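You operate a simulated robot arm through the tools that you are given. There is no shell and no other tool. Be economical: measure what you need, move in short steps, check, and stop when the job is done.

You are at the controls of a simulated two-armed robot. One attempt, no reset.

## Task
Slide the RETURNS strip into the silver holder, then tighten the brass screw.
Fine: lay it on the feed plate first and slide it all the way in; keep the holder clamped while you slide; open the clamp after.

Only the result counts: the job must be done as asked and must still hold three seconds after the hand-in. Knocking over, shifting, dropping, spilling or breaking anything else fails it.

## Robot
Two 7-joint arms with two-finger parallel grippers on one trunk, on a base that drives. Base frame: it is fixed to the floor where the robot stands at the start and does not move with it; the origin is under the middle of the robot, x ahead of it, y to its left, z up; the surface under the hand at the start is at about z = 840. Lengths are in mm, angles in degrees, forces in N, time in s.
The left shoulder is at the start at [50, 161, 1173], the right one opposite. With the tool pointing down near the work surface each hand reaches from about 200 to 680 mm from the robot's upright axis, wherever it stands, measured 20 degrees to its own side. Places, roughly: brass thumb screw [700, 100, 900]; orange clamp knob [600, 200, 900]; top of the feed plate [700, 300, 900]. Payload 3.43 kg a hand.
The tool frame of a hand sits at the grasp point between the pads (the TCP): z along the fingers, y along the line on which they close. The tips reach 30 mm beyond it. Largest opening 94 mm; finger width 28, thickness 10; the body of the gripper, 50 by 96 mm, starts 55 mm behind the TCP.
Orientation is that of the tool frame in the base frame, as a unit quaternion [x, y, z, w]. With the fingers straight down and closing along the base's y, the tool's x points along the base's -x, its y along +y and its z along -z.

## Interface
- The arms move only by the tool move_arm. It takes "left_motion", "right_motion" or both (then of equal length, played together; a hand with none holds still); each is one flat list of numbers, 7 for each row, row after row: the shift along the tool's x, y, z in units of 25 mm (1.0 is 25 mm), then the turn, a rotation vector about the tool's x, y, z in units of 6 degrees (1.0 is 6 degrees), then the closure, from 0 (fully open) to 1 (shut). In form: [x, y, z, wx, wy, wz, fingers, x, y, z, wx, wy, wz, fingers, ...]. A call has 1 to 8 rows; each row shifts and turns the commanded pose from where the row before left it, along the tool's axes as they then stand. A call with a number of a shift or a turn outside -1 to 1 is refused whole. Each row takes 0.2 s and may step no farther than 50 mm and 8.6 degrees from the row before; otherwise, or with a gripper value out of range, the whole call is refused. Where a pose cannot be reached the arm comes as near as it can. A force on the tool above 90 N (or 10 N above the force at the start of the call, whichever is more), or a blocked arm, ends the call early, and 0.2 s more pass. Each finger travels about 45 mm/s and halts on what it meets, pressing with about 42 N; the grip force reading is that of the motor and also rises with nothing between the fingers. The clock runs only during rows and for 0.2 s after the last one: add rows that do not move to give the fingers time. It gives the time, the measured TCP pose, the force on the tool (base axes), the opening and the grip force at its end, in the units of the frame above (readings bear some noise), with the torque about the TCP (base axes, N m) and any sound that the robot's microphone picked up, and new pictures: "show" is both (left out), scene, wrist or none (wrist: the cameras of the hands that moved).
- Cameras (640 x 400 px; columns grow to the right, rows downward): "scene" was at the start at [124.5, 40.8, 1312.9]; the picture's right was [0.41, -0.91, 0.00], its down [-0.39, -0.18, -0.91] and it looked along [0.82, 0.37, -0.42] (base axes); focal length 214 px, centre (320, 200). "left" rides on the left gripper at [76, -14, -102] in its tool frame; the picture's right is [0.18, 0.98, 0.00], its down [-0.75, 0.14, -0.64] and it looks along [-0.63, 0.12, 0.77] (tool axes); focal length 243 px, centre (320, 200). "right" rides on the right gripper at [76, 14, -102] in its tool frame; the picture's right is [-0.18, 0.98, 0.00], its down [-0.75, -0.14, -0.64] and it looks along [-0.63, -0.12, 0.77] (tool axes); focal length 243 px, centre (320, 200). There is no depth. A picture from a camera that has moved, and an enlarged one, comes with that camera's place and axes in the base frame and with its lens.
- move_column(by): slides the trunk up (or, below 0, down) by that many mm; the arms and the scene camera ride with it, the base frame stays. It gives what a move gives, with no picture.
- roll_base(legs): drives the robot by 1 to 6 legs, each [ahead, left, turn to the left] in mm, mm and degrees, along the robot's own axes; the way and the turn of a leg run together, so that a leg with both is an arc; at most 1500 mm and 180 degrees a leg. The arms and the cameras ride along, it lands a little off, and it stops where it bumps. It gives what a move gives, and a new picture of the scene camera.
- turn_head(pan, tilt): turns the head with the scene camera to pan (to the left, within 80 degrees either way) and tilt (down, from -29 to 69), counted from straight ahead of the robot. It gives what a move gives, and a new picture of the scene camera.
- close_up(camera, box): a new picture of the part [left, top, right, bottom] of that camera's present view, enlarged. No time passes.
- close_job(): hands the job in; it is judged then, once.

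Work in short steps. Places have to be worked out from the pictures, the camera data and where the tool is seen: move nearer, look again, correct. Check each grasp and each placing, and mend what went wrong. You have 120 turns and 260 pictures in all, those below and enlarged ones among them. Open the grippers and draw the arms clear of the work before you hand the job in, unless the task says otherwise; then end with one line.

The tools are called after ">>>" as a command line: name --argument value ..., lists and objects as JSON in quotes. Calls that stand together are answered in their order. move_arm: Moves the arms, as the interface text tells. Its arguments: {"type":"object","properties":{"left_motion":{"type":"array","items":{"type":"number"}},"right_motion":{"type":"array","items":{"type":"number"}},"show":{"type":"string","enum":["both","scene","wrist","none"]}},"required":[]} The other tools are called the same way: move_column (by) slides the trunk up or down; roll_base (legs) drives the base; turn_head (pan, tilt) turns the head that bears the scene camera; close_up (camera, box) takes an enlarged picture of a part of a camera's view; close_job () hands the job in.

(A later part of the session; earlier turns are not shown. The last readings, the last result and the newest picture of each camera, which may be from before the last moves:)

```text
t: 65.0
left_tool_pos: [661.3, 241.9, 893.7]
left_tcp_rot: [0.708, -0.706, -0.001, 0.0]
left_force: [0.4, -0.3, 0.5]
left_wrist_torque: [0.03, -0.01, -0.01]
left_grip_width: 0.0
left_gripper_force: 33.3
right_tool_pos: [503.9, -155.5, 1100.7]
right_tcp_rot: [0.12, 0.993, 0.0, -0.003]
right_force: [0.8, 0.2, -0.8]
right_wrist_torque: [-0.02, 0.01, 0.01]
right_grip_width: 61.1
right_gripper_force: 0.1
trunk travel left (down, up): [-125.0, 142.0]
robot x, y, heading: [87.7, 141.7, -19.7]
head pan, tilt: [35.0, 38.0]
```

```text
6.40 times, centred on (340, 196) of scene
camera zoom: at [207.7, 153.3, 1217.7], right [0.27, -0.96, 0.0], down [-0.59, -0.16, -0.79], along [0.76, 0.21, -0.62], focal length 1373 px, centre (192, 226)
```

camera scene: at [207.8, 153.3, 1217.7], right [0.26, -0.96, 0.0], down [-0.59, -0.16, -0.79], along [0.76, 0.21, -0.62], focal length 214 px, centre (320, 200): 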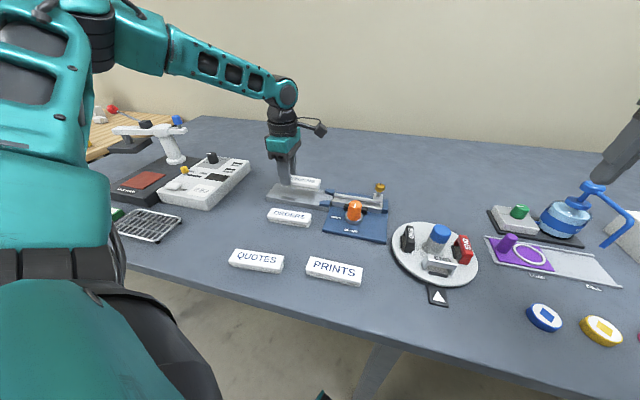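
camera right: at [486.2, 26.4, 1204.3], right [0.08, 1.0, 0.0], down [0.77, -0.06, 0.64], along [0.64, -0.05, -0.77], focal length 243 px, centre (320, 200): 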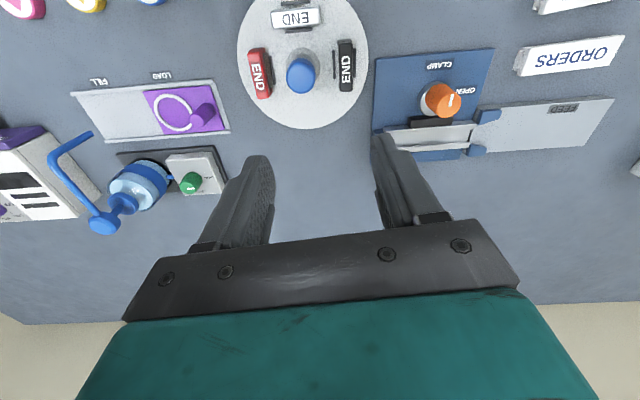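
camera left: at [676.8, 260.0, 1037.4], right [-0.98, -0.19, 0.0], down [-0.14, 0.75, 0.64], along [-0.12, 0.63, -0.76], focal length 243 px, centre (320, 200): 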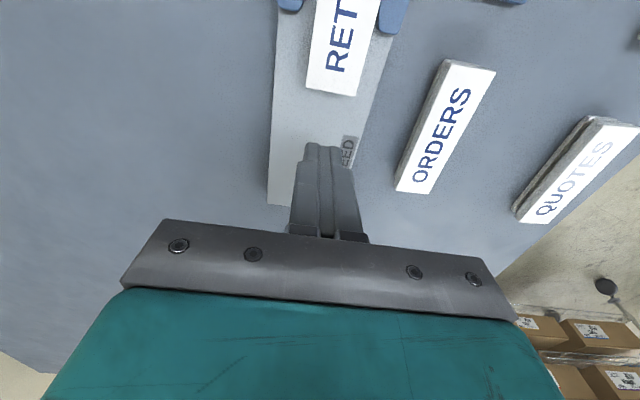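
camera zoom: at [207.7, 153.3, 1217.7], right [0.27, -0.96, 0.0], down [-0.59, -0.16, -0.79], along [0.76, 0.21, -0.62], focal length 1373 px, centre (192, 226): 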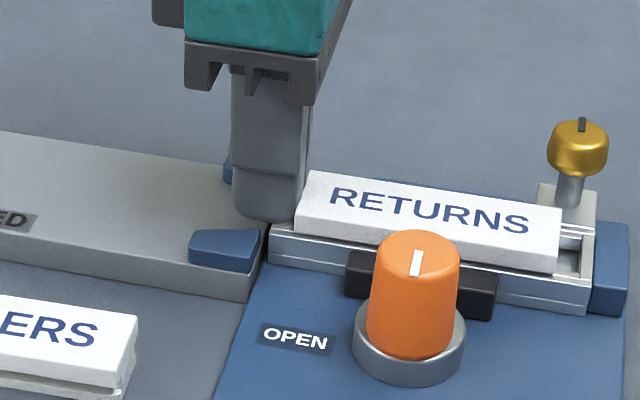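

About 9 mm left. I push on in 3 mm rows until the stop is felt.

>>> move_arm --left_motion '[0.12, 0, 0, 0, 0, 0, 1, 0.12, 0, 0, 0, 0, 0, 1, 0.12, 0, 0, 0, 0, 0, 1, 0.08, 0, 0, 0, 0, 0, 1]' --show "none"

>>> close_up --camera "scene" --box '[290, 165, 390, 227]'

```text
t: 66.0
left_tool_pos: [661.2, 231.9, 894.6]
left_tcp_rot: [0.709, -0.705, -0.002, 0.001]
left_force: [1.6, 5.9, 0.0]
left_wrist_torque: [0.14, -0.03, 0.0]
left_grip_width: 0.0
left_gripper_force: 33.0
right_tool_pos: [505.1, -155.6, 1099.4]
right_tcp_rot: [0.12, 0.993, -0.001, -0.002]
right_force: [0.4, 0.3, 0.0]
right_wrist_torque: [0.0, 0.03, 0.0]
right_grip_width: 61.1
right_gripper_force: 0.0
trunk travel left (down, up): [-125.0, 142.0]
robot x, y, heading: [87.2, 137.8, -19.9]
head pan, tilt: [35.0, 38.0]
```

```text
6.40 times, centred on (340, 196) of scene
camera zoom: at [207.8, 153.9, 1217.7], right [0.27, -0.96, 0.0], down [-0.59, -0.16, -0.79], along [0.76, 0.21, -0.62], focal length 1373 px, centre (192, 226)
```

zoom: 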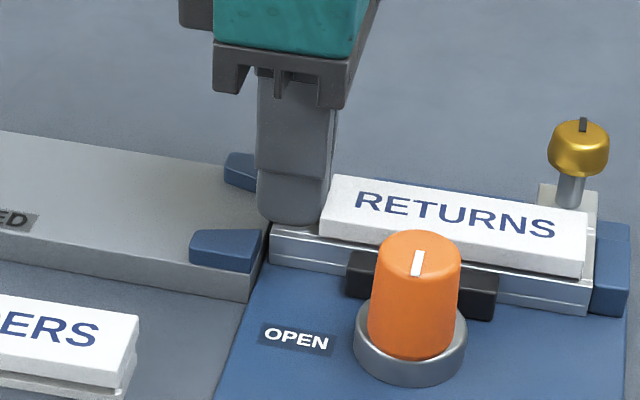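

Contact with the stop (6 N). A final 2.5 mm nudge confirms seating, then I back off and lift.

>>> move_arm --left_motion '[0.1, 0, 0, 0, 0, 0, 1, 0, 0, 0, 0, 0, 0, 1]' --show "none"

>>> move_arm --left_motion '[-0.4, 0, 0, 0, 0, 0, 1, -0.4, 0, -0.5, 0, 0, 0, 1, 0, 0, -1, 0, 0, 0, 1, 0, 0, -1, 0, 0, 0, 1, 0, 0, -1, 0, 0, 0, 1, -1, 0, -0.5, 0, 0, 0, 1]' --show "wrist"

>>> close_up --camera "scene" --box '[290, 165, 410, 240]'

```text
t: 66.6
left_tool_pos: [662.0, 231.0, 895.7]
left_tcp_rot: [0.709, -0.705, -0.003, 0.0]
left_force: [1.8, 20.5, 3.5]
left_wrist_torque: [0.45, -0.01, -0.03]
left_grip_width: 0.0
left_gripper_force: 32.9
right_tool_pos: [503.9, -155.0, 1100.4]
right_tcp_rot: [0.119, 0.993, -0.001, -0.003]
right_force: [0.4, 0.2, 0.0]
right_wrist_torque: [0.02, 0.0, -0.02]
right_grip_width: 61.2
right_gripper_force: 0.0
trunk travel left (down, up): [-125.0, 142.0]
robot x, y, heading: [86.6, 142.0, -19.7]
head pan, tilt: [35.0, 38.0]
```

```text
t: 68.0
left_tool_pos: [660.4, 272.3, 994.1]
left_tcp_rot: [0.708, -0.707, -0.002, 0.0]
left_force: [-0.1, 0.5, -0.2]
left_wrist_torque: [-0.03, 0.0, -0.02]
left_grip_width: 0.0
left_gripper_force: 33.2
right_tool_pos: [504.5, -154.8, 1099.8]
right_tcp_rot: [0.119, 0.993, -0.001, -0.002]
right_force: [-0.2, -0.2, -0.4]
right_wrist_torque: [0.01, -0.03, -0.04]
right_grip_width: 60.9
right_gripper_force: 0.0
trunk travel left (down, up): [-125.0, 142.0]
robot x, y, heading: [86.4, 142.9, -19.7]
head pan, tilt: [35.0, 38.0]
camera left: at [675.9, 196.9, 1096.6], right [-0.98, -0.19, 0.0], down [-0.14, 0.75, 0.64], along [-0.12, 0.63, -0.76], focal length 243 px, centre (320, 200)
```

left: 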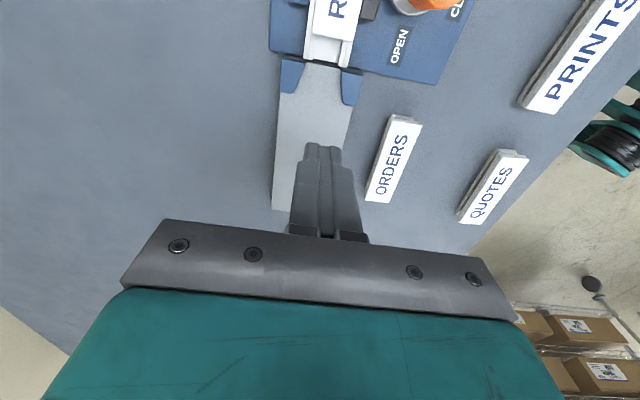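

```text
5.33 times, centred on (350, 202) of scene
camera zoom: at [207.7, 153.8, 1217.7], right [0.27, -0.96, 0.0], down [-0.59, -0.16, -0.79], along [0.76, 0.21, -0.62], focal length 1144 px, centre (160, 187)
```

zoom: 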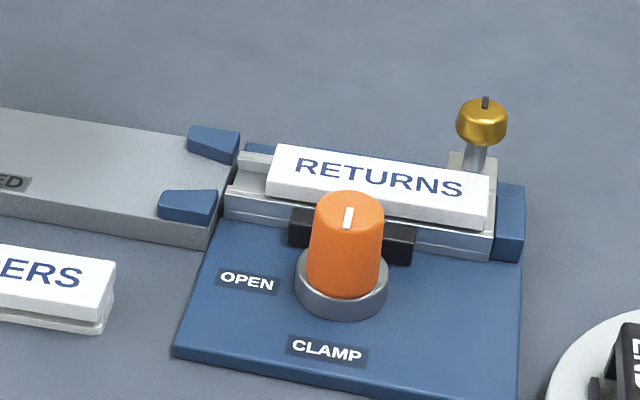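

Strip fully in (20 N against the stop, not moving). For the screw I want the right arm in its natural zone, so I raise the left hand clear first.

>>> move_arm --left_motion '[0, 0, -1, 0, 0, 0.8, 0.5, 0, 0, -1, 0, 0, 0.8, 0.5, 0, 0, -1, 0, 0, 0.8, 0.5, 0, 0, -1, 0, 0, 0.8, 0.5, 0, 0, -1, 0, 0, 0.8, 0.5, 0, 0, -1, 0, 0, 0.8, 0.5, 0, 0, -1, 0, 0, 0.8, 0.5, 0, 0, -0.6, 0, 0, 0.8, 0.5]' --show "none"

>>> roll_base --legs '[[-60, 0, 0], [0, 0, 20], [0, 110, 0]]'

```text
t: 69.8
left_tool_pos: [662.2, 272.4, 1185.2]
left_tcp_rot: [-0.435, 0.9, 0.002, 0.0]
left_force: [-0.5, 0.1, 0.1]
left_wrist_torque: [-0.03, 0.0, 0.0]
left_grip_width: 47.0
left_gripper_force: 0.0
right_tool_pos: [503.3, -155.0, 1100.4]
right_tcp_rot: [0.121, 0.993, 0.0, -0.002]
right_force: [0.1, 0.0, -0.1]
right_wrist_torque: [-0.02, 0.0, -0.03]
right_grip_width: 61.2
right_gripper_force: 0.1
trunk travel left (down, up): [-125.0, 142.0]
robot x, y, heading: [85.9, 143.3, -19.5]
head pan, tilt: [35.0, 38.0]
```

```text
t: 73.0
left_tool_pos: [525.1, 590.1, 1186.3]
left_tcp_rot: [-0.586, 0.81, 0.001, 0.0]
left_force: [-0.2, 0.1, 0.3]
left_wrist_torque: [-0.05, -0.05, -0.02]
left_grip_width: 46.9
left_gripper_force: 0.0
right_tool_pos: [523.8, 133.6, 1098.8]
right_tcp_rot: [-0.055, 0.998, -0.001, -0.003]
right_force: [-1.2, 1.3, 0.4]
right_wrist_torque: [0.0, -0.02, 0.01]
right_grip_width: 61.0
right_gripper_force: 0.0
trunk travel left (down, up): [-125.0, 142.0]
robot x, y, heading: [30.2, 268.9, 0.4]
head pan, tilt: [35.0, 38.0]
camera scene: at [140.2, 323.2, 1217.7], right [0.58, -0.81, 0.0], down [-0.5, -0.36, -0.79], along [0.64, 0.46, -0.62], focal length 214 px, centre (320, 200)
```

scene: 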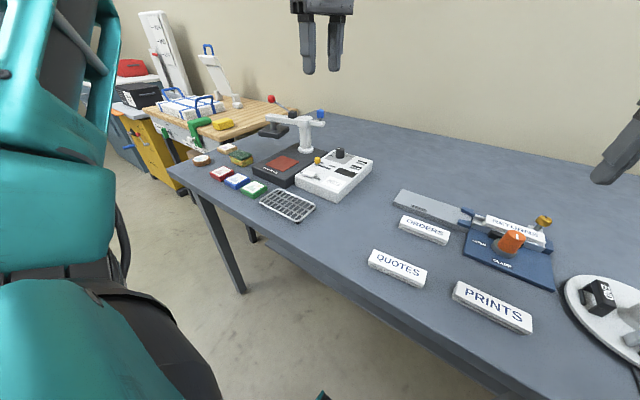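

Now turn left 18°, drive up to the table, and point the head at the holder.

>>> roll_base --legs '[[0, 0, 18], [90, -20, 0]]'

>>> turn_head --pan -38 --tilt 36

```text
t: 75.2
left_tool_pos: [490.1, 738.1, 1185.5]
left_tcp_rot: [-0.707, 0.707, 0.002, -0.002]
left_force: [0.1, -0.5, -0.6]
left_wrist_torque: [0.01, 0.03, -0.06]
left_grip_width: 46.9
left_gripper_force: 0.0
right_tool_pos: [631.1, 305.5, 1099.8]
right_tcp_rot: [-0.213, 0.977, 0.0, -0.003]
right_force: [-0.4, 0.5, -0.7]
right_wrist_torque: [0.03, 0.01, -0.02]
right_grip_width: 61.2
right_gripper_force: 0.2
trunk travel left (down, up): [-125.0, 142.0]
robot x, y, heading: [118.0, 275.7, 18.7]
head pan, tilt: [35.0, 38.0]
camera scene: at [208.3, 363.9, 1217.6], right [0.81, -0.59, 0.0], down [-0.37, -0.5, -0.79], along [0.47, 0.63, -0.62], focal length 214 px, centre (320, 200)
```

scene: 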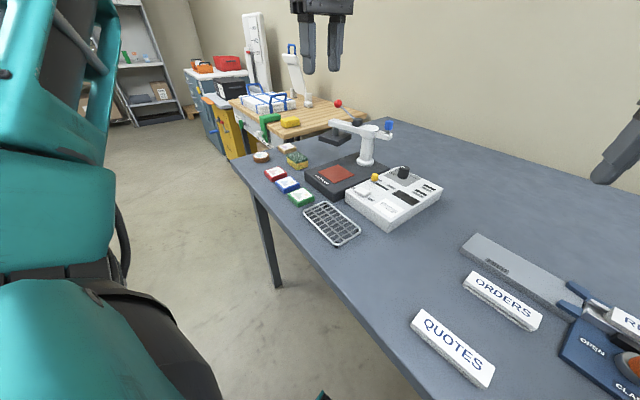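

```text
t: 76.6
left_tool_pos: [489.4, 739.1, 1185.7]
left_tcp_rot: [-0.707, 0.707, 0.001, -0.002]
left_force: [-0.2, -0.1, -0.5]
left_wrist_torque: [0.01, -0.02, 0.0]
left_grip_width: 47.0
left_gripper_force: 0.1
right_tool_pos: [629.7, 304.6, 1099.5]
right_tcp_rot: [-0.213, 0.977, -0.001, -0.003]
right_force: [0.5, -0.5, 0.2]
right_wrist_torque: [0.01, 0.01, 0.01]
right_grip_width: 60.8
right_gripper_force: 0.1
trunk travel left (down, up): [-125.0, 142.0]
robot x, y, heading: [113.2, 280.5, 18.7]
head pan, tilt: [-38.0, 36.0]
camera scene: at [239.0, 265.4, 1220.7], right [-0.33, -0.94, 0.0], down [-0.55, 0.19, -0.81], along [0.76, -0.27, -0.59], focal length 214 px, centre (320, 200)
```

scene: 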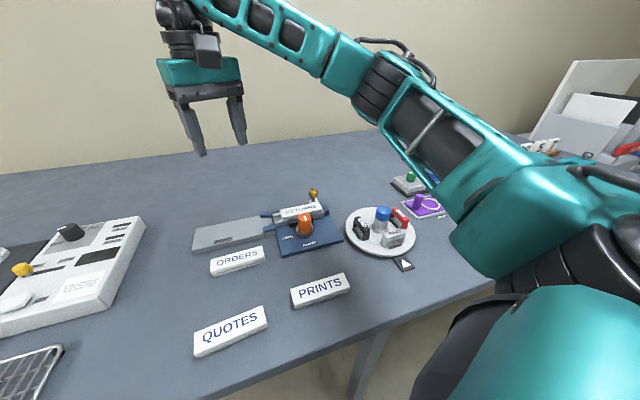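

The robot stands well now (right shoulder ≈ (215,141)). I bring the right hand over the screw at z≈1000.

>>> move_arm --right_motion '[0.0, -0.94, 0.5, 0, 0, 0, 0.3, 0, -0.94, 0.5, 0, 0, 0, 0.3, 0.1, -0.94, 0.5, 0, 0, 0, 0.3, 0.1, -0.94, 0.5, 0, 0, 0, 0.3, 0.1, -0.94, 0.5, 0, 0, 0, 0.3, 0.1, -0.94, 0.5, 0, 0, 0, 0.3, 0.2, -0.94, 0.5, 0, 0, 0, 0.3, 0.25, -0.94, 0.5, 0, 0, 0, 0.3]' --show "wrist"

>>> close_up --camera "scene" --box '[220, 140, 380, 240]'

>>> close_up --camera "right" --box '[220, 80, 460, 240]'

```text
t: 78.4
left_tool_pos: [488.9, 737.5, 1186.0]
left_tcp_rot: [0.707, -0.707, -0.001, 0.001]
left_force: [0.2, -0.5, 0.3]
left_wrist_torque: [0.01, 0.02, 0.0]
left_grip_width: 47.0
left_gripper_force: 0.0
right_tool_pos: [688.1, 124.0, 1000.1]
right_tcp_rot: [-0.213, 0.977, -0.001, -0.003]
right_force: [-0.5, 0.4, -0.3]
right_wrist_torque: [-0.01, -0.01, -0.01]
right_grip_width: 65.8
right_gripper_force: 0.1
trunk travel left (down, up): [-125.0, 142.0]
robot x, y, heading: [117.7, 280.3, 18.7]
head pan, tilt: [-38.0, 36.0]
camera right: at [613.7, 106.9, 1104.9], right [-0.24, 0.97, 0.0], down [0.75, 0.19, 0.64], along [0.62, 0.15, -0.77], focal length 243 px, centre (320, 200)
```

right: 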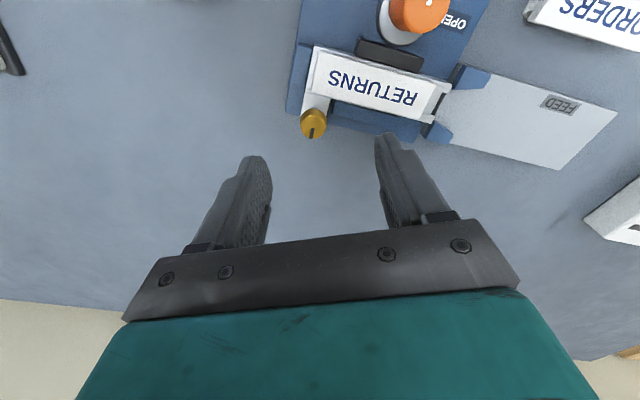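

```text
4.00 times, centred on (300, 190) of scene
camera zoom: at [239.0, 265.0, 1220.7], right [-0.33, -0.94, 0.0], down [-0.55, 0.19, -0.81], along [0.76, -0.27, -0.59], focal length 858 px, centre (400, 240)
```

zoom: 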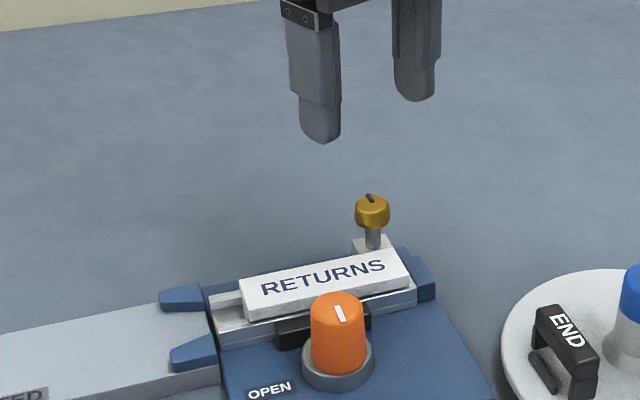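

```text
2.50 times, centred on (340, 160) of right
camera zoom: at [613.7, 106.9, 1104.9], right [-0.24, 0.97, 0.0], down [0.75, 0.19, 0.64], along [0.62, 0.15, -0.77], focal length 606 px, centre (270, 300)
```

zoom: 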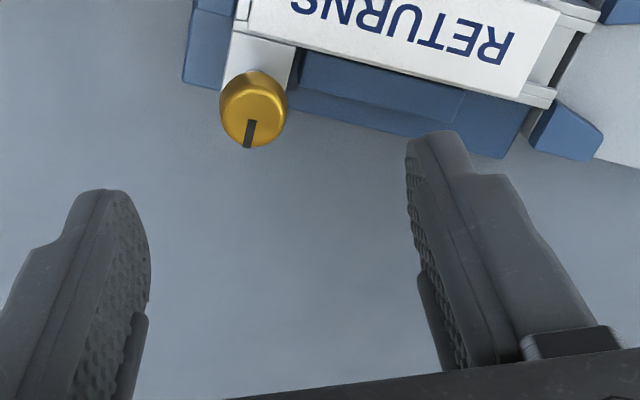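

Screw head ≈ (695.5,122.5), top z≈903, ~22 mm wide. I centre, turn the hand counter‑clockwise 34° for a long clockwise stroke, and descend to z≈940.

>>> move_arm --right_motion '[-0.244, -0.177, 0, 0, 0, 0, 0.4, 0, 0, 0.4, 0, 0, -0.95, 0.45, 0, 0, 0.4, 0, 0, -0.95, 0.45, 0, 0, 0.4, 0, 0, -0.95, 0.45, 0, 0, 0.4, 0, 0, -0.95, 0.45, 0, 0, 0.4, 0, 0, -0.95, 0.45, 0, 0, 0.4, 0, 0, -0.95, 0.45]' --show "wrist"

>>> close_up --camera "scene" --box '[260, 150, 360, 212]'

>>> close_up --camera "right" --box '[220, 80, 460, 240]'

```text
t: 80.0
left_tool_pos: [489.4, 737.5, 1185.0]
left_tcp_rot: [0.708, -0.706, -0.002, 0.002]
left_force: [0.6, 0.1, -0.2]
left_wrist_torque: [0.02, -0.01, -0.01]
left_grip_width: 47.0
left_gripper_force: 0.0
right_tool_pos: [649.6, 120.6, 935.1]
right_tcp_rot: [-0.415, 0.91, -0.003, -0.001]
right_force: [-0.9, -1.1, -1.0]
right_wrist_torque: [-0.01, 0.0, -0.01]
right_grip_width: 51.6
right_gripper_force: 0.1
right hand out of reach, approached as far as the arm can: row 5, 6, 7
trunk travel left (down, up): [-125.0, 142.0]
robot x, y, heading: [116.8, 277.2, 18.6]
head pan, tilt: [-38.0, 36.0]
camera right: at [589.9, 73.5, 1039.4], right [-0.62, 0.78, 0.0], down [0.6, 0.48, 0.64], along [0.5, 0.39, -0.77], focal length 243 px, centre (320, 200)
```

right: 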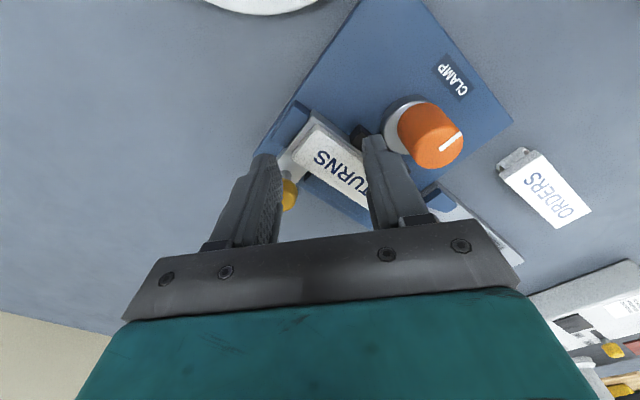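

```text
6.40 times, centred on (310, 181) of scene
camera zoom: at [239.6, 265.7, 1220.6], right [-0.33, -0.94, 0.0], down [-0.56, 0.19, -0.81], along [0.76, -0.27, -0.59], focal length 1373 px, centre (384, 322)
```

zoom: 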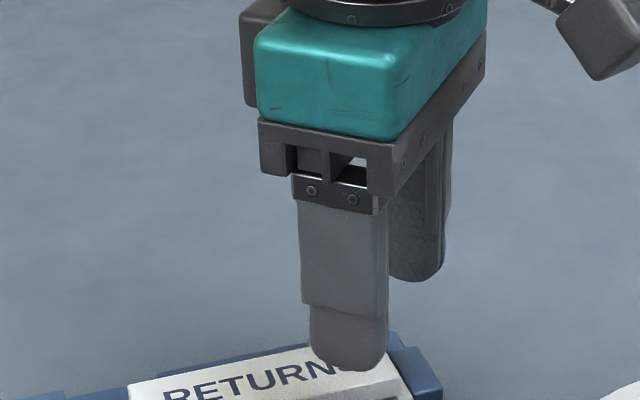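

```text
2.50 times, centred on (340, 160) of right
camera zoom: at [589.9, 73.5, 1039.4], right [-0.62, 0.78, 0.0], down [0.6, 0.48, 0.64], along [0.5, 0.39, -0.77], focal length 606 px, centre (270, 300)
```

zoom: 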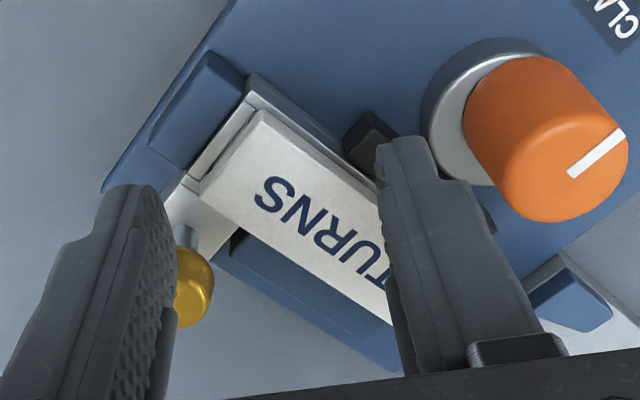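

The counter‑clockwise turn ran into the wrist limit and the hand slid off. I lift straight up, then turn back clockwise.

>>> move_arm --right_motion '[0, 0, -0.8, 0, 0, 0, 0.45, 0, 0, -0.8, 0, 0, 0, 0.45, 0, 0, 0, 0, 0, 1, 0.45, 0, 0, 0, 0, 0, 1, 0.45, 0, 0, 0, 0, 0, 1, 0.45, 0, 0, 0, 0, 0, 1, 0.45, 0, 0, 0, 0, 0, 1, 0.45, 0, 0, 0, 0, 0, 1, 0.45]' --show "none"

>>> close_up --camera "scene" --box '[240, 150, 380, 237]'

```text
t: 81.8
left_tool_pos: [488.0, 738.5, 1185.1]
left_tcp_rot: [-0.707, 0.707, 0.001, -0.002]
left_force: [0.5, -0.9, -0.3]
left_wrist_torque: [0.0, 0.0, -0.01]
left_grip_width: 47.0
left_gripper_force: 0.1
right_tool_pos: [650.2, 119.4, 975.6]
right_tcp_rot: [-0.112, 0.994, -0.004, -0.001]
right_force: [-0.1, -1.0, -1.1]
right_wrist_torque: [-0.02, -0.01, 0.0]
right_grip_width: 51.7
right_gripper_force: 0.2
trunk travel left (down, up): [-125.0, 142.0]
robot x, y, heading: [119.5, 279.0, 18.9]
head pan, tilt: [-38.0, 36.0]
```

```text
4.57 times, centred on (310, 194) of scene
camera zoom: at [239.0, 265.3, 1220.7], right [-0.33, -0.94, 0.0], down [-0.55, 0.19, -0.81], along [0.76, -0.27, -0.59], focal length 980 px, centre (366, 230)
```

zoom: 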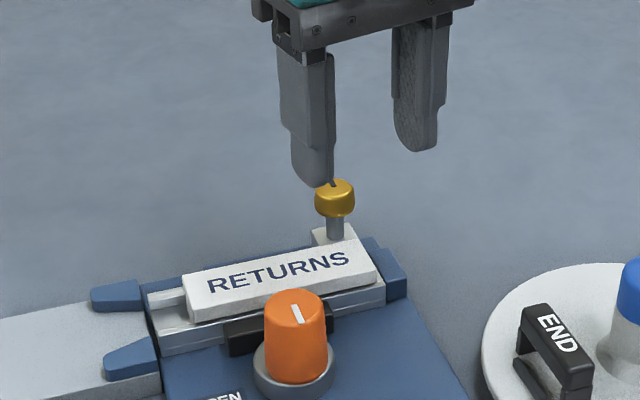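

All undisturbed. With yaw now −13°, I move over the screw again and descend to 943.

>>> move_arm --right_motion '[-0.6, -0.1, 0, 0, 0, 0, 0.45, -0.6, -0.1, 0, 0, 0, 0, 0.45, -0.58, -0.085, 0, 0, 0, 0, 0.45, 0, 0, 0.65, 0, 0, 0, 0.45, 0, 0, 0.65, 0, 0, 0, 0.45]' --show "wrist"

>>> close_up --camera "scene" --box '[260, 150, 360, 212]'

>>> close_up --camera "right" --box '[220, 80, 460, 240]'

```text
t: 83.0
left_tool_pos: [489.5, 737.1, 1185.2]
left_tcp_rot: [-0.707, 0.707, 0.002, -0.002]
left_force: [0.1, 0.5, 0.3]
left_wrist_torque: [0.01, -0.02, 0.01]
left_grip_width: 47.0
left_gripper_force: 0.0
right_tool_pos: [696.2, 121.4, 944.8]
right_tcp_rot: [-0.113, 0.994, -0.004, 0.0]
right_force: [-0.5, -0.6, 0.8]
right_wrist_torque: [-0.01, -0.03, 0.03]
right_grip_width: 51.6
right_gripper_force: 0.1
trunk travel left (down, up): [-125.0, 142.0]
robot x, y, heading: [114.7, 281.2, 18.5]
head pan, tilt: [-38.0, 36.0]
camera right: at [618.3, 120.1, 1047.8], right [-0.04, 1.0, -0.01], down [0.77, 0.04, 0.64], along [0.64, 0.02, -0.77], focal length 243 px, centre (320, 200)
```

right: 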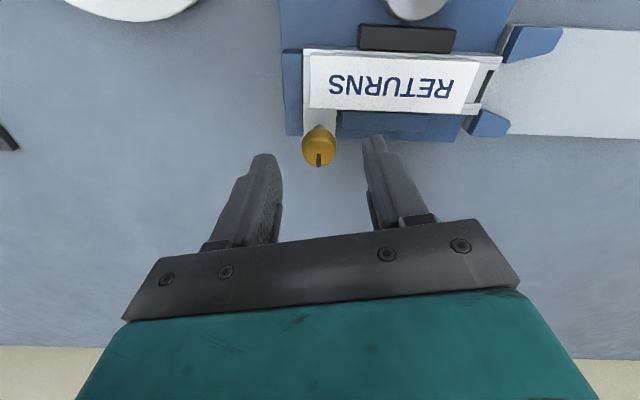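

```text
6.40 times, centred on (310, 181) of scene
camera zoom: at [239.1, 265.3, 1220.7], right [-0.33, -0.94, 0.0], down [-0.55, 0.19, -0.81], along [0.76, -0.27, -0.59], focal length 1373 px, centre (384, 322)
```

zoom: 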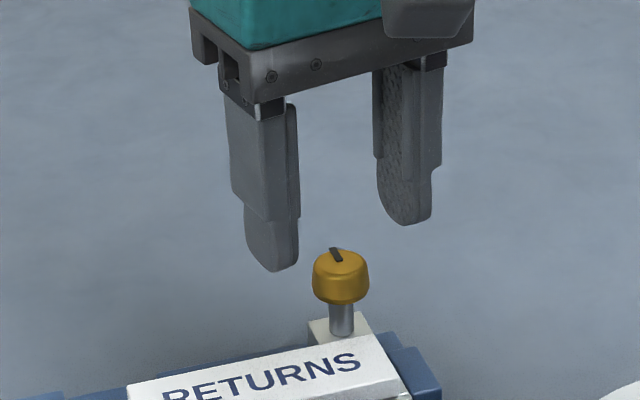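

```text
2.50 times, centred on (340, 160) of right
camera zoom: at [618.3, 120.1, 1047.8], right [-0.04, 1.0, -0.01], down [0.77, 0.04, 0.64], along [0.64, 0.02, -0.77], focal length 606 px, centre (270, 300)
```

zoom: 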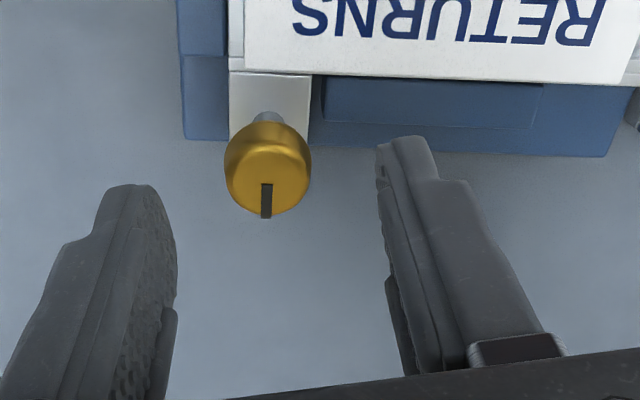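

The screw is centred between the fingers. I lower 25 mm and close on the head.

>>> move_arm --right_motion '[-0.05, 0, 0.5, 0, 0, 0, 0.45, 0, 0, 0.5, 0, 0, 0, 0.45, 0, 0, 0, 0, 0, 0, 0.95, 0, 0, 0, 0, 0, 0, 0.95, 0, 0, 0, 0, 0, 0, 0.95]' --show "wrist"

>>> close_up --camera "scene" --box '[260, 150, 360, 212]'

```text
t: 84.2
left_tool_pos: [489.4, 738.0, 1185.8]
left_tcp_rot: [0.707, -0.707, -0.001, 0.001]
left_force: [-0.3, 0.6, 0.7]
left_wrist_torque: [0.03, 0.0, 0.0]
left_grip_width: 47.1
left_gripper_force: 0.1
right_tool_pos: [696.5, 121.7, 918.4]
right_tcp_rot: [-0.113, 0.994, -0.004, -0.001]
right_force: [-0.3, -1.1, 0.6]
right_wrist_torque: [0.01, -0.05, -0.02]
right_grip_width: 23.0
right_gripper_force: 38.0
trunk travel left (down, up): [-125.0, 142.0]
robot x, y, heading: [118.8, 278.3, 18.9]
head pan, tilt: [-38.0, 36.0]
camera right: at [619.8, 120.5, 1023.1], right [-0.04, 1.0, -0.01], down [0.77, 0.04, 0.64], along [0.64, 0.02, -0.77], focal length 243 px, centre (320, 200)
```

right: 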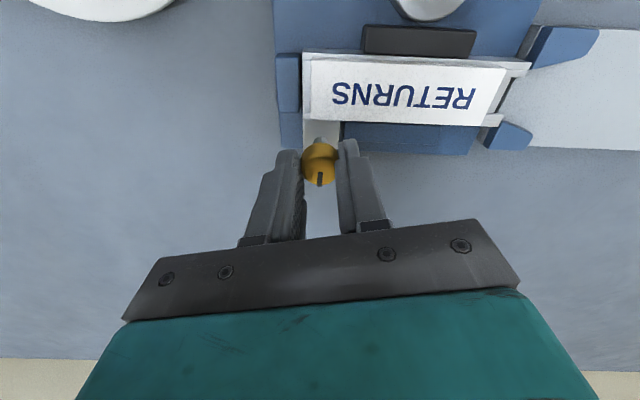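

```text
6.40 times, centred on (310, 181) of scene
camera zoom: at [239.0, 265.3, 1220.7], right [-0.33, -0.94, 0.0], down [-0.55, 0.19, -0.81], along [0.76, -0.27, -0.59], focal length 1373 px, centre (384, 322)
```

zoom: 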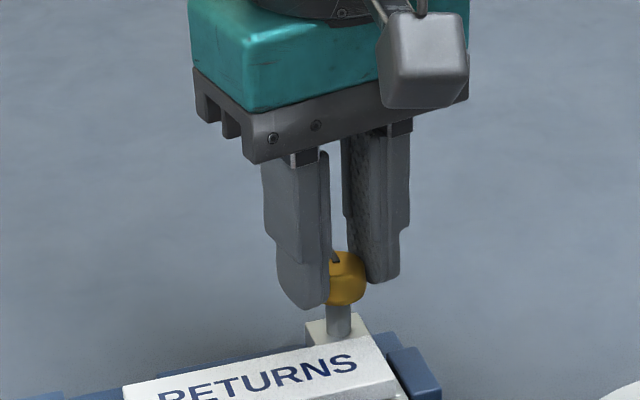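

Well centred on the head (23 mm, no side force). I turn clockwise 48°.

>>> move_arm --right_motion '[0, 0, 0, 0, 0, 1, 0.95, 0, 0, 0, 0, 0, 1, 0.95, 0, 0, 0, 0, 0, 1, 0.95, 0, 0, 0, 0, 0, 1, 0.95, 0, 0, 0, 0, 0, 1, 0.95, 0, 0, 0, 0, 0, 1, 0.95, 0, 0, 0, 0, 0, 1, 0.95, 0, 0, 0, 0, 0, 1, 0.95]' --show "wrist"

```text
t: 86.0
left_tool_pos: [488.9, 739.8, 1185.6]
left_tcp_rot: [0.707, -0.707, -0.001, 0.002]
left_force: [0.6, -0.4, 0.0]
left_wrist_torque: [0.02, 0.02, 0.0]
left_grip_width: 47.1
left_gripper_force: 0.1
right_tool_pos: [696.3, 121.7, 919.0]
right_tcp_rot: [0.302, 0.953, -0.003, 0.001]
right_force: [-0.4, 1.1, 6.0]
right_wrist_torque: [0.23, 0.35, -0.02]
right_grip_width: 22.8
right_gripper_force: 42.2
trunk travel left (down, up): [-125.0, 142.0]
robot x, y, heading: [117.0, 276.5, 18.4]
head pan, tilt: [-38.0, 36.0]
camera right: at [642.5, 179.3, 1022.8], right [0.72, 0.7, -0.01], down [0.54, -0.54, 0.65], along [0.45, -0.46, -0.76], focal length 243 px, centre (320, 200)
```

right: 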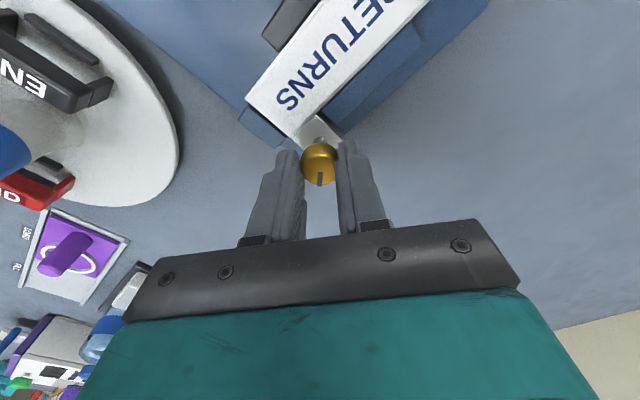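

It turned with the hand. I continue clockwise another 48° and check the force trend.

>>> move_arm --right_motion '[0, 0, 0, 0, 0, 1, 0.95, 0, 0, 0, 0, 0, 1, 0.95, 0, 0, 0, 0, 0, 1, 0.95, 0, 0, 0, 0, 0, 1, 0.95, 0, 0, 0, 0, 0, 1, 0.95, 0, 0, 0, 0, 0, 1, 0.95, 0, 0, 0, 0, 0, 1, 0.95, 0, 0, 0, 0, 0, 1, 0.95]' --show "wrist"

>>> close_up --camera "scene" --box '[260, 150, 360, 212]'

```text
t: 87.8
left_tool_pos: [488.9, 739.1, 1186.0]
left_tcp_rot: [0.708, -0.706, -0.002, 0.001]
left_force: [-0.6, -0.2, 0.1]
left_wrist_torque: [0.01, 0.01, -0.06]
left_grip_width: 47.1
left_gripper_force: 0.0
right_tool_pos: [697.5, 121.6, 918.8]
right_tcp_rot: [0.664, 0.748, -0.003, 0.004]
right_force: [5.1, 2.3, 6.3]
right_wrist_torque: [-0.02, -0.15, 0.4]
right_grip_width: 23.2
right_gripper_force: 41.6
trunk travel left (down, up): [-125.0, 142.0]
robot x, y, heading: [117.3, 276.3, 18.6]
head pan, tilt: [-38.0, 36.0]
camera right: at [701.9, 201.5, 1022.1], right [1.0, -0.06, 0.0], down [-0.05, -0.76, 0.65], along [-0.04, -0.65, -0.76], focal length 243 px, centre (320, 200)
```

right: 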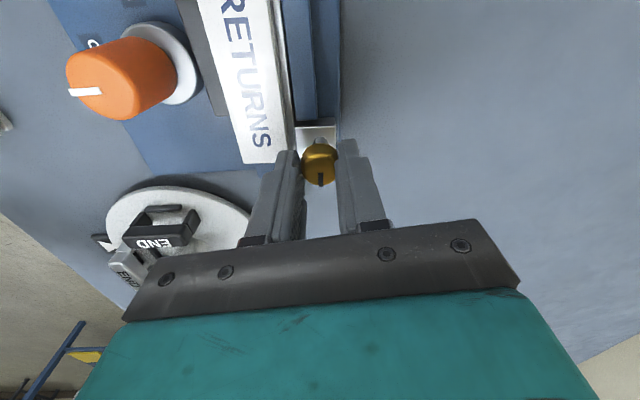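

```text
6.40 times, centred on (310, 181) of scene
camera zoom: at [239.0, 265.7, 1220.7], right [-0.33, -0.94, 0.0], down [-0.55, 0.19, -0.81], along [0.76, -0.27, -0.59], focal length 1373 px, centre (384, 322)
```

zoom: 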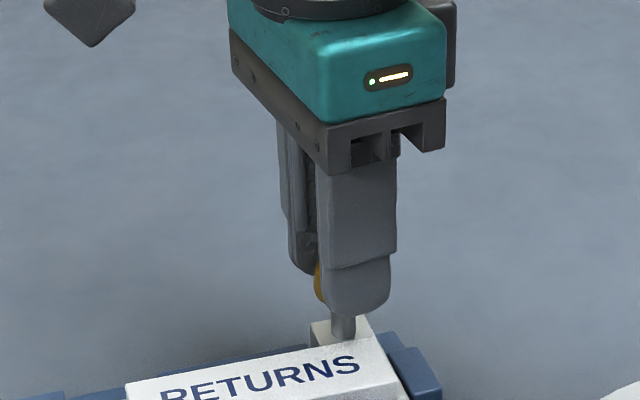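

Resistance is starting (0.4 Nm). I continue another 30° clockwise to see whether it tightens up.

>>> move_arm --right_motion '[0, 0, 0, 0, 0, 1, 0.95, 0, 0, 0, 0, 0, 1, 0.95, 0, 0, 0, 0, 0, 1, 0.95, 0, 0, 0, 0, 0, 1, 0.95, 0, 0, 0, 0, 0, 1, 0.95]' --show "wrist"

```text
t: 89.0
left_tool_pos: [488.9, 737.4, 1185.3]
left_tcp_rot: [-0.707, 0.707, 0.002, -0.002]
left_force: [-0.3, 0.0, -0.3]
left_wrist_torque: [0.03, 0.01, 0.04]
left_grip_width: 46.8
left_gripper_force: 0.1
right_tool_pos: [696.8, 120.4, 918.0]
right_tcp_rot: [0.835, 0.551, -0.003, 0.003]
right_force: [11.6, -0.6, 3.3]
right_wrist_torque: [0.03, -0.33, 0.33]
right_grip_width: 23.1
right_gripper_force: 42.2
trunk travel left (down, up): [-125.0, 142.0]
robot x, y, heading: [119.1, 277.1, 18.7]
head pan, tilt: [-38.0, 36.0]
camera right: at [740.5, 187.7, 1021.6], right [0.83, -0.56, 0.0], down [-0.43, -0.63, 0.65], along [-0.36, -0.54, -0.76], focal length 243 px, centre (320, 200)
```

right: 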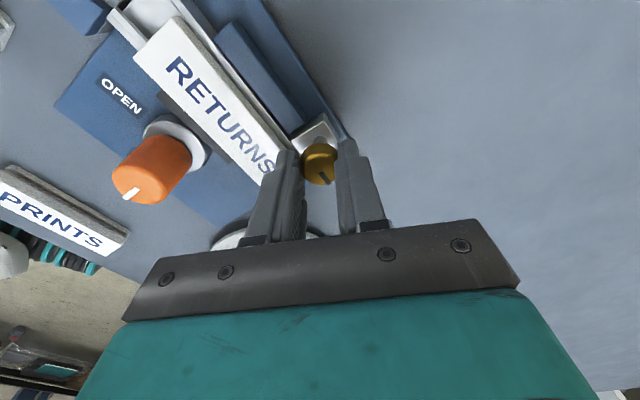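

The mark slipped relative to the fingers during the last turn, so the screw is resisting. I release, turn back 48°, regrip and note the mark.

>>> move_arm --right_motion '[0, 0, 0, 0, 0, 0, 0.55, 0, 0, 0, 0, 0, 0, 0.55, 0, 0, 0, 0, 0, -1, 0.55, 0, 0, 0, 0, 0, -1, 0.55, 0, 0, 0, 0, 0, -1, 0.55, 0, 0, 0, 0, 0, -1, 0.55, 0, 0, 0, 0, 0, -1, 0.55, 0, 0, 0, 0, 0, -1, 0.55]' --show "wrist"

>>> close_up --camera "scene" --box '[260, 150, 360, 212]'

>>> close_up --camera "right" --box '[220, 80, 420, 213]'

```text
t: 90.8
left_tool_pos: [489.6, 738.3, 1186.9]
left_tcp_rot: [0.707, -0.707, -0.001, 0.002]
left_force: [-0.7, -0.1, 0.8]
left_wrist_torque: [0.01, 0.0, -0.03]
left_grip_width: 46.7
left_gripper_force: 0.0
right_tool_pos: [696.8, 123.0, 917.8]
right_tcp_rot: [0.621, 0.784, -0.002, 0.003]
right_force: [0.2, -0.9, -0.7]
right_wrist_torque: [0.01, -0.01, 0.03]
right_grip_width: 42.4
right_gripper_force: 0.0
trunk travel left (down, up): [-125.0, 142.0]
robot x, y, heading: [118.5, 276.7, 18.7]
head pan, tilt: [-38.0, 36.0]
camera right: at [693.3, 201.1, 1022.0], right [1.0, 0.04, 0.0], down [0.03, -0.76, 0.65], along [0.03, -0.65, -0.76], focal length 243 px, centre (320, 200)
```

right: 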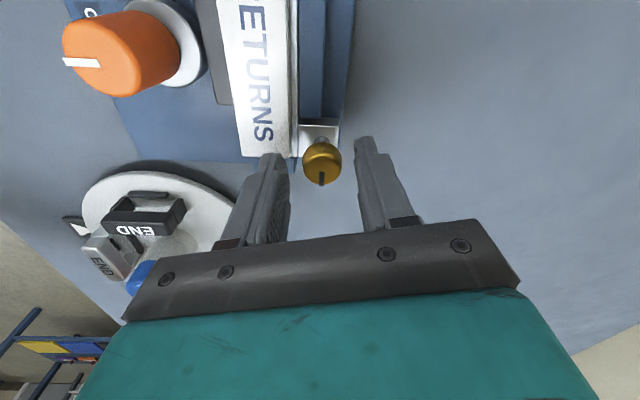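

```text
6.40 times, centred on (310, 181) of scene
camera zoom: at [239.0, 265.3, 1220.7], right [-0.33, -0.94, 0.0], down [-0.55, 0.19, -0.81], along [0.76, -0.27, -0.59], focal length 1373 px, centre (384, 322)
```

zoom: 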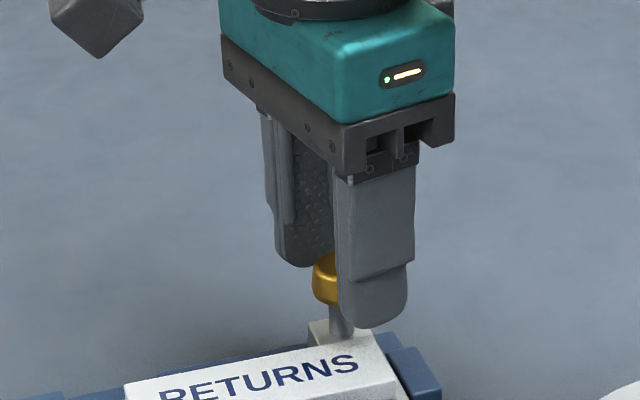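

```text
3.01 times, centred on (320, 146) of right
camera zoom: at [693.3, 201.1, 1022.0], right [1.0, 0.04, 0.0], down [0.03, -0.76, 0.65], along [0.03, -0.65, -0.76], focal length 730 px, centre (320, 361)
```

zoom: 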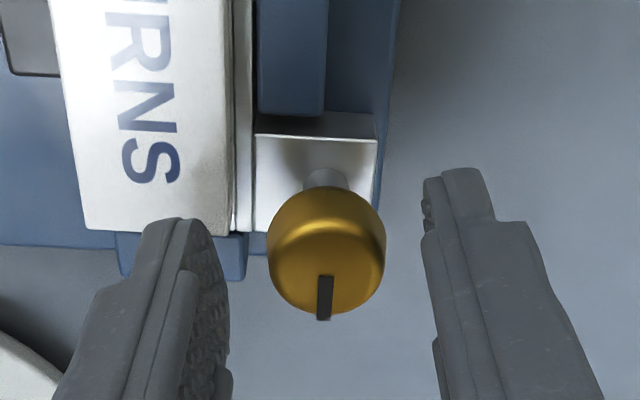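

The mark now points to −y: the screw has turned about 90°. I regrip and try a further 30° to see whether it still turns.

>>> move_arm --right_motion '[0, 0, 0.1, 0, 0, 0, 1, 0, 0, 0, 0, 0, 0, 1, 0, 0, 0, 0, 0, 0, 1, 0, 0, 0, 0, 0, 1, 1, 0, 0, 0, 0, 0, 1, 1, 0, 0, 0, 0, 0, 1, 1, 0, 0, 0, 0, 0, 1, 1, 0, 0, 0, 0, 0, 1, 1]' --show "wrist"

>>> close_up --camera "right" --box '[220, 80, 420, 213]'

```text
t: 92.6
left_tool_pos: [488.9, 739.7, 1184.3]
left_tcp_rot: [-0.707, 0.707, 0.001, -0.001]
left_force: [0.1, 1.0, 0.4]
left_wrist_torque: [-0.04, 0.02, -0.01]
left_grip_width: 47.0
left_gripper_force: 0.0
right_tool_pos: [697.4, 122.6, 915.8]
right_tcp_rot: [0.805, 0.593, -0.001, 0.003]
right_force: [9.2, 0.3, 7.9]
right_wrist_torque: [0.13, -0.26, 0.43]
right_grip_width: 22.9
right_gripper_force: 41.7
trunk travel left (down, up): [-125.0, 142.0]
robot x, y, heading: [117.8, 277.9, 18.8]
head pan, tilt: [-38.0, 36.0]
camera right: at [733.5, 192.6, 1019.7], right [0.88, -0.47, 0.0], down [-0.36, -0.67, 0.65], along [-0.3, -0.57, -0.76], focal length 243 px, centre (320, 200)
```

right: 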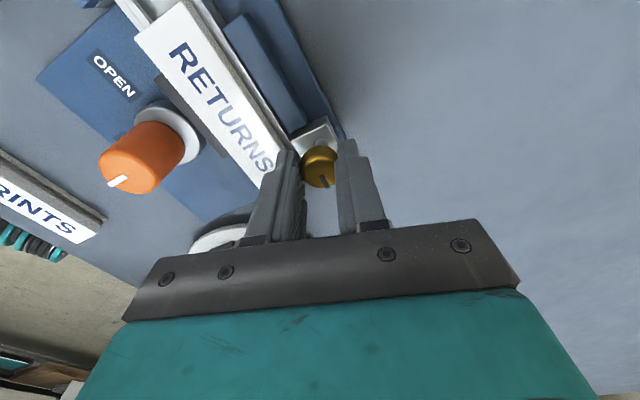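

```text
3.01 times, centred on (320, 146) of right
camera zoom: at [733.5, 192.6, 1019.7], right [0.88, -0.47, 0.0], down [-0.36, -0.67, 0.65], along [-0.3, -0.57, -0.76], focal length 730 px, centre (320, 361)
```

zoom: 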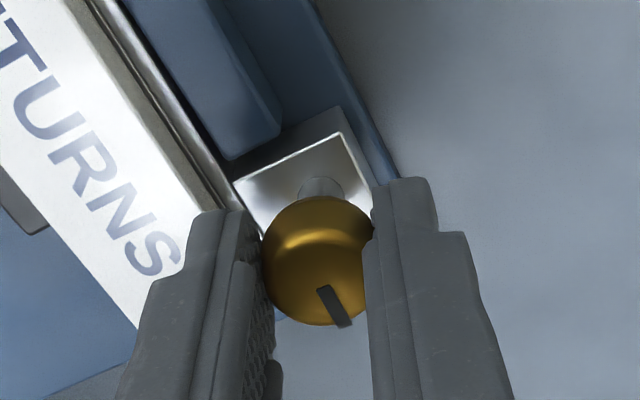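

The mark stays put while the fingers slip at 0.43 Nm: the screw is tight. I release it, lift, and turn the hand back for the clamp knob.

>>> move_arm --right_motion '[0, 0, 0, 0, 0, 0, 0.4, 0, 0, 0, 0, 0, 0, 0.4, 0, 0, -1, 0, 0, 0, 0.4, 0, 0, -1, 0, 0, 0, 0.4, 0, 0, -0.8, 0, 0, -1, 0.35, 0, 0, 0, 0, 0, -1, 0.35, 0, 0, 0, 0, 0, -1, 0.35, 0, 0, 0, 0, 0, -1, 0.35]' --show "none"

>>> move_arm --right_motion '[0, 0, 0, 0, 0, -1, 0.35, 0, 0, 0, 0, 0, -1, 0.35, 0, 0, 0, 0, 0, -1, 0.35, 0, 0, 0, 0, 0, -1, 0.35, 0, 0, 0, 0, 0, -1, 0.35, 0, 0, 0, 0, 0, -1, 0.35, 0, 0, 0, 0, 0, -1, 0.35, 0, 0, 0, 0, 0, -1, 0.35]' --show "none"

>>> move_arm --right_motion '[0, 0, 0, 0, 0, -1, 0.35, 0, 0, 0, 0, 0, -1, 0.35, 0, 0, 0, 0, 0, -1, 0.35, 0, 0, 0, 0, 0, -1, 0.35, 0, 0, 0, 0, 0, -1, 0.35, 0, 0, 0, 0, 0, -1, 0.35]' --show "wrist"

>>> close_up --camera "scene" --box '[240, 150, 380, 237]'

```text
t: 94.4
left_tool_pos: [488.6, 739.0, 1186.5]
left_tcp_rot: [-0.707, 0.707, 0.001, -0.002]
left_force: [0.0, 0.0, -0.7]
left_wrist_torque: [-0.02, 0.0, -0.03]
left_grip_width: 47.1
left_gripper_force: 0.0
right_tool_pos: [697.2, 122.4, 984.6]
right_tcp_rot: [0.662, 0.749, -0.002, 0.002]
right_force: [-0.4, -0.6, -0.4]
right_wrist_torque: [0.02, 0.01, -0.01]
right_grip_width: 61.4
right_gripper_force: 0.0
trunk travel left (down, up): [-125.0, 142.0]
robot x, y, heading: [115.5, 275.8, 18.4]
head pan, tilt: [-38.0, 36.0]
```

```text
t: 96.2
left_tool_pos: [488.8, 738.2, 1185.7]
left_tcp_rot: [0.707, -0.707, -0.001, 0.002]
left_force: [0.0, -0.3, -0.3]
left_wrist_torque: [0.01, 0.03, 0.02]
left_grip_width: 47.1
left_gripper_force: 0.0
right_tool_pos: [696.6, 123.2, 986.5]
right_tcp_rot: [0.3, 0.954, -0.003, 0.002]
right_force: [-0.1, -0.3, -0.3]
right_wrist_torque: [-0.03, 0.01, 0.03]
right_grip_width: 61.2
right_gripper_force: 0.0
trunk travel left (down, up): [-125.0, 142.0]
robot x, y, heading: [117.6, 281.1, 18.7]
head pan, tilt: [-38.0, 36.0]
```

```text
t: 97.6
left_tool_pos: [489.4, 737.7, 1185.8]
left_tcp_rot: [-0.707, 0.707, 0.002, -0.001]
left_force: [0.0, 0.0, 0.3]
left_wrist_torque: [0.01, -0.01, -0.03]
left_grip_width: 46.9
left_gripper_force: 0.1
right_tool_pos: [697.1, 121.9, 985.9]
right_tcp_rot: [-0.01, 1.0, -0.004, 0.0]
right_force: [-0.3, -0.1, 0.5]
right_wrist_torque: [0.03, 0.03, 0.01]
right_grip_width: 61.1
right_gripper_force: 0.1
trunk travel left (down, up): [-125.0, 142.0]
robot x, y, heading: [117.8, 277.3, 18.8]
head pan, tilt: [-38.0, 36.0]
camera right: at [620.3, 137.0, 1089.9], right [0.16, 0.99, -0.01], down [0.76, -0.12, 0.64], along [0.63, -0.11, -0.77], focal length 243 px, centre (320, 200)
```

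right: 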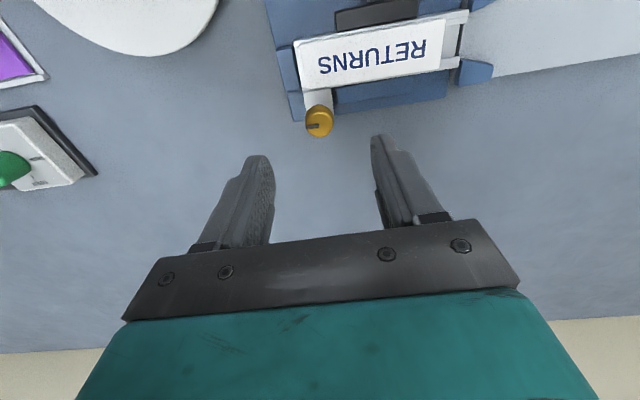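

```text
4.57 times, centred on (310, 194) of scene
camera zoom: at [239.0, 265.3, 1220.7], right [-0.33, -0.94, 0.0], down [-0.55, 0.19, -0.81], along [0.76, -0.27, -0.59], focal length 980 px, centre (366, 230)
```

zoom: 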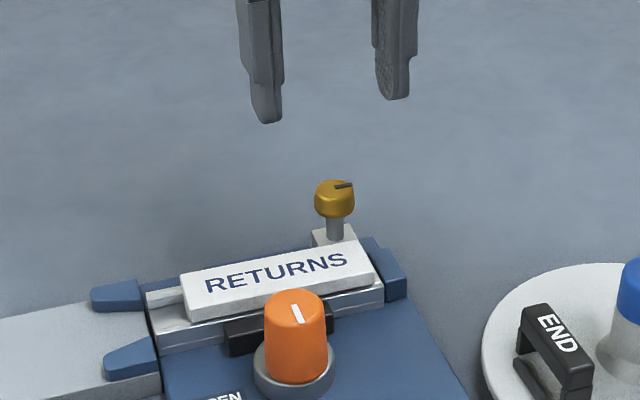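

The screw mark has turned a quarter and the strip is still home. I move the right hand over the knob at (599,174).

>>> move_arm --right_motion '[0.78, 0.416, 0, 0, 0, 0, 0.35, 0.78, 0.416, 0, 0, 0, 0, 0.35, 0.78, 0.416, 0, 0, 0, 0, 0.35, 0.78, 0.416, 0, 0, 0, 0, 0.35, 0.78, 0.416, 0, 0, 0, 0, 0.35, 0, 0, 0.8, 0, 0, 0, 0.35, 0, 0, 0.8, 0, 0, 0, 0.35]' --show "wrist"

>>> close_up --camera "scene" --box '[240, 150, 380, 237]'

```text
t: 99.2
left_tool_pos: [488.0, 737.8, 1185.2]
left_tcp_rot: [-0.707, 0.708, 0.001, -0.001]
left_force: [0.0, -0.2, -0.8]
left_wrist_torque: [0.03, 0.03, 0.01]
left_grip_width: 47.1
left_gripper_force: 0.1
right_tool_pos: [600.0, 173.5, 946.0]
right_tcp_rot: [-0.009, 1.0, -0.003, 0.0]
right_force: [-0.2, -0.6, -0.5]
right_wrist_torque: [-0.01, 0.03, -0.02]
right_grip_width: 61.0
right_gripper_force: 0.1
trunk travel left (down, up): [-125.0, 142.0]
robot x, y, heading: [113.5, 278.9, 18.7]
head pan, tilt: [-38.0, 36.0]
camera right: at [522.9, 188.0, 1049.8], right [0.17, 0.99, -0.01], down [0.76, -0.12, 0.64], along [0.63, -0.11, -0.77], focal length 243 px, centre (320, 200)
```

right: 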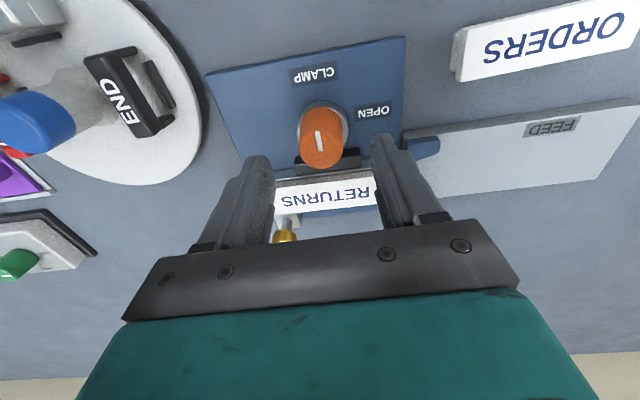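

```text
4.57 times, centred on (310, 194) of scene
camera zoom: at [239.1, 265.3, 1220.8], right [-0.33, -0.94, 0.0], down [-0.55, 0.19, -0.81], along [0.76, -0.27, -0.59], focal length 980 px, centre (366, 230)
```

zoom: 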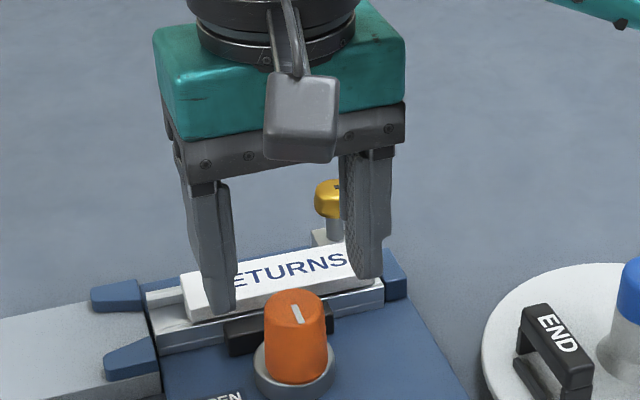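

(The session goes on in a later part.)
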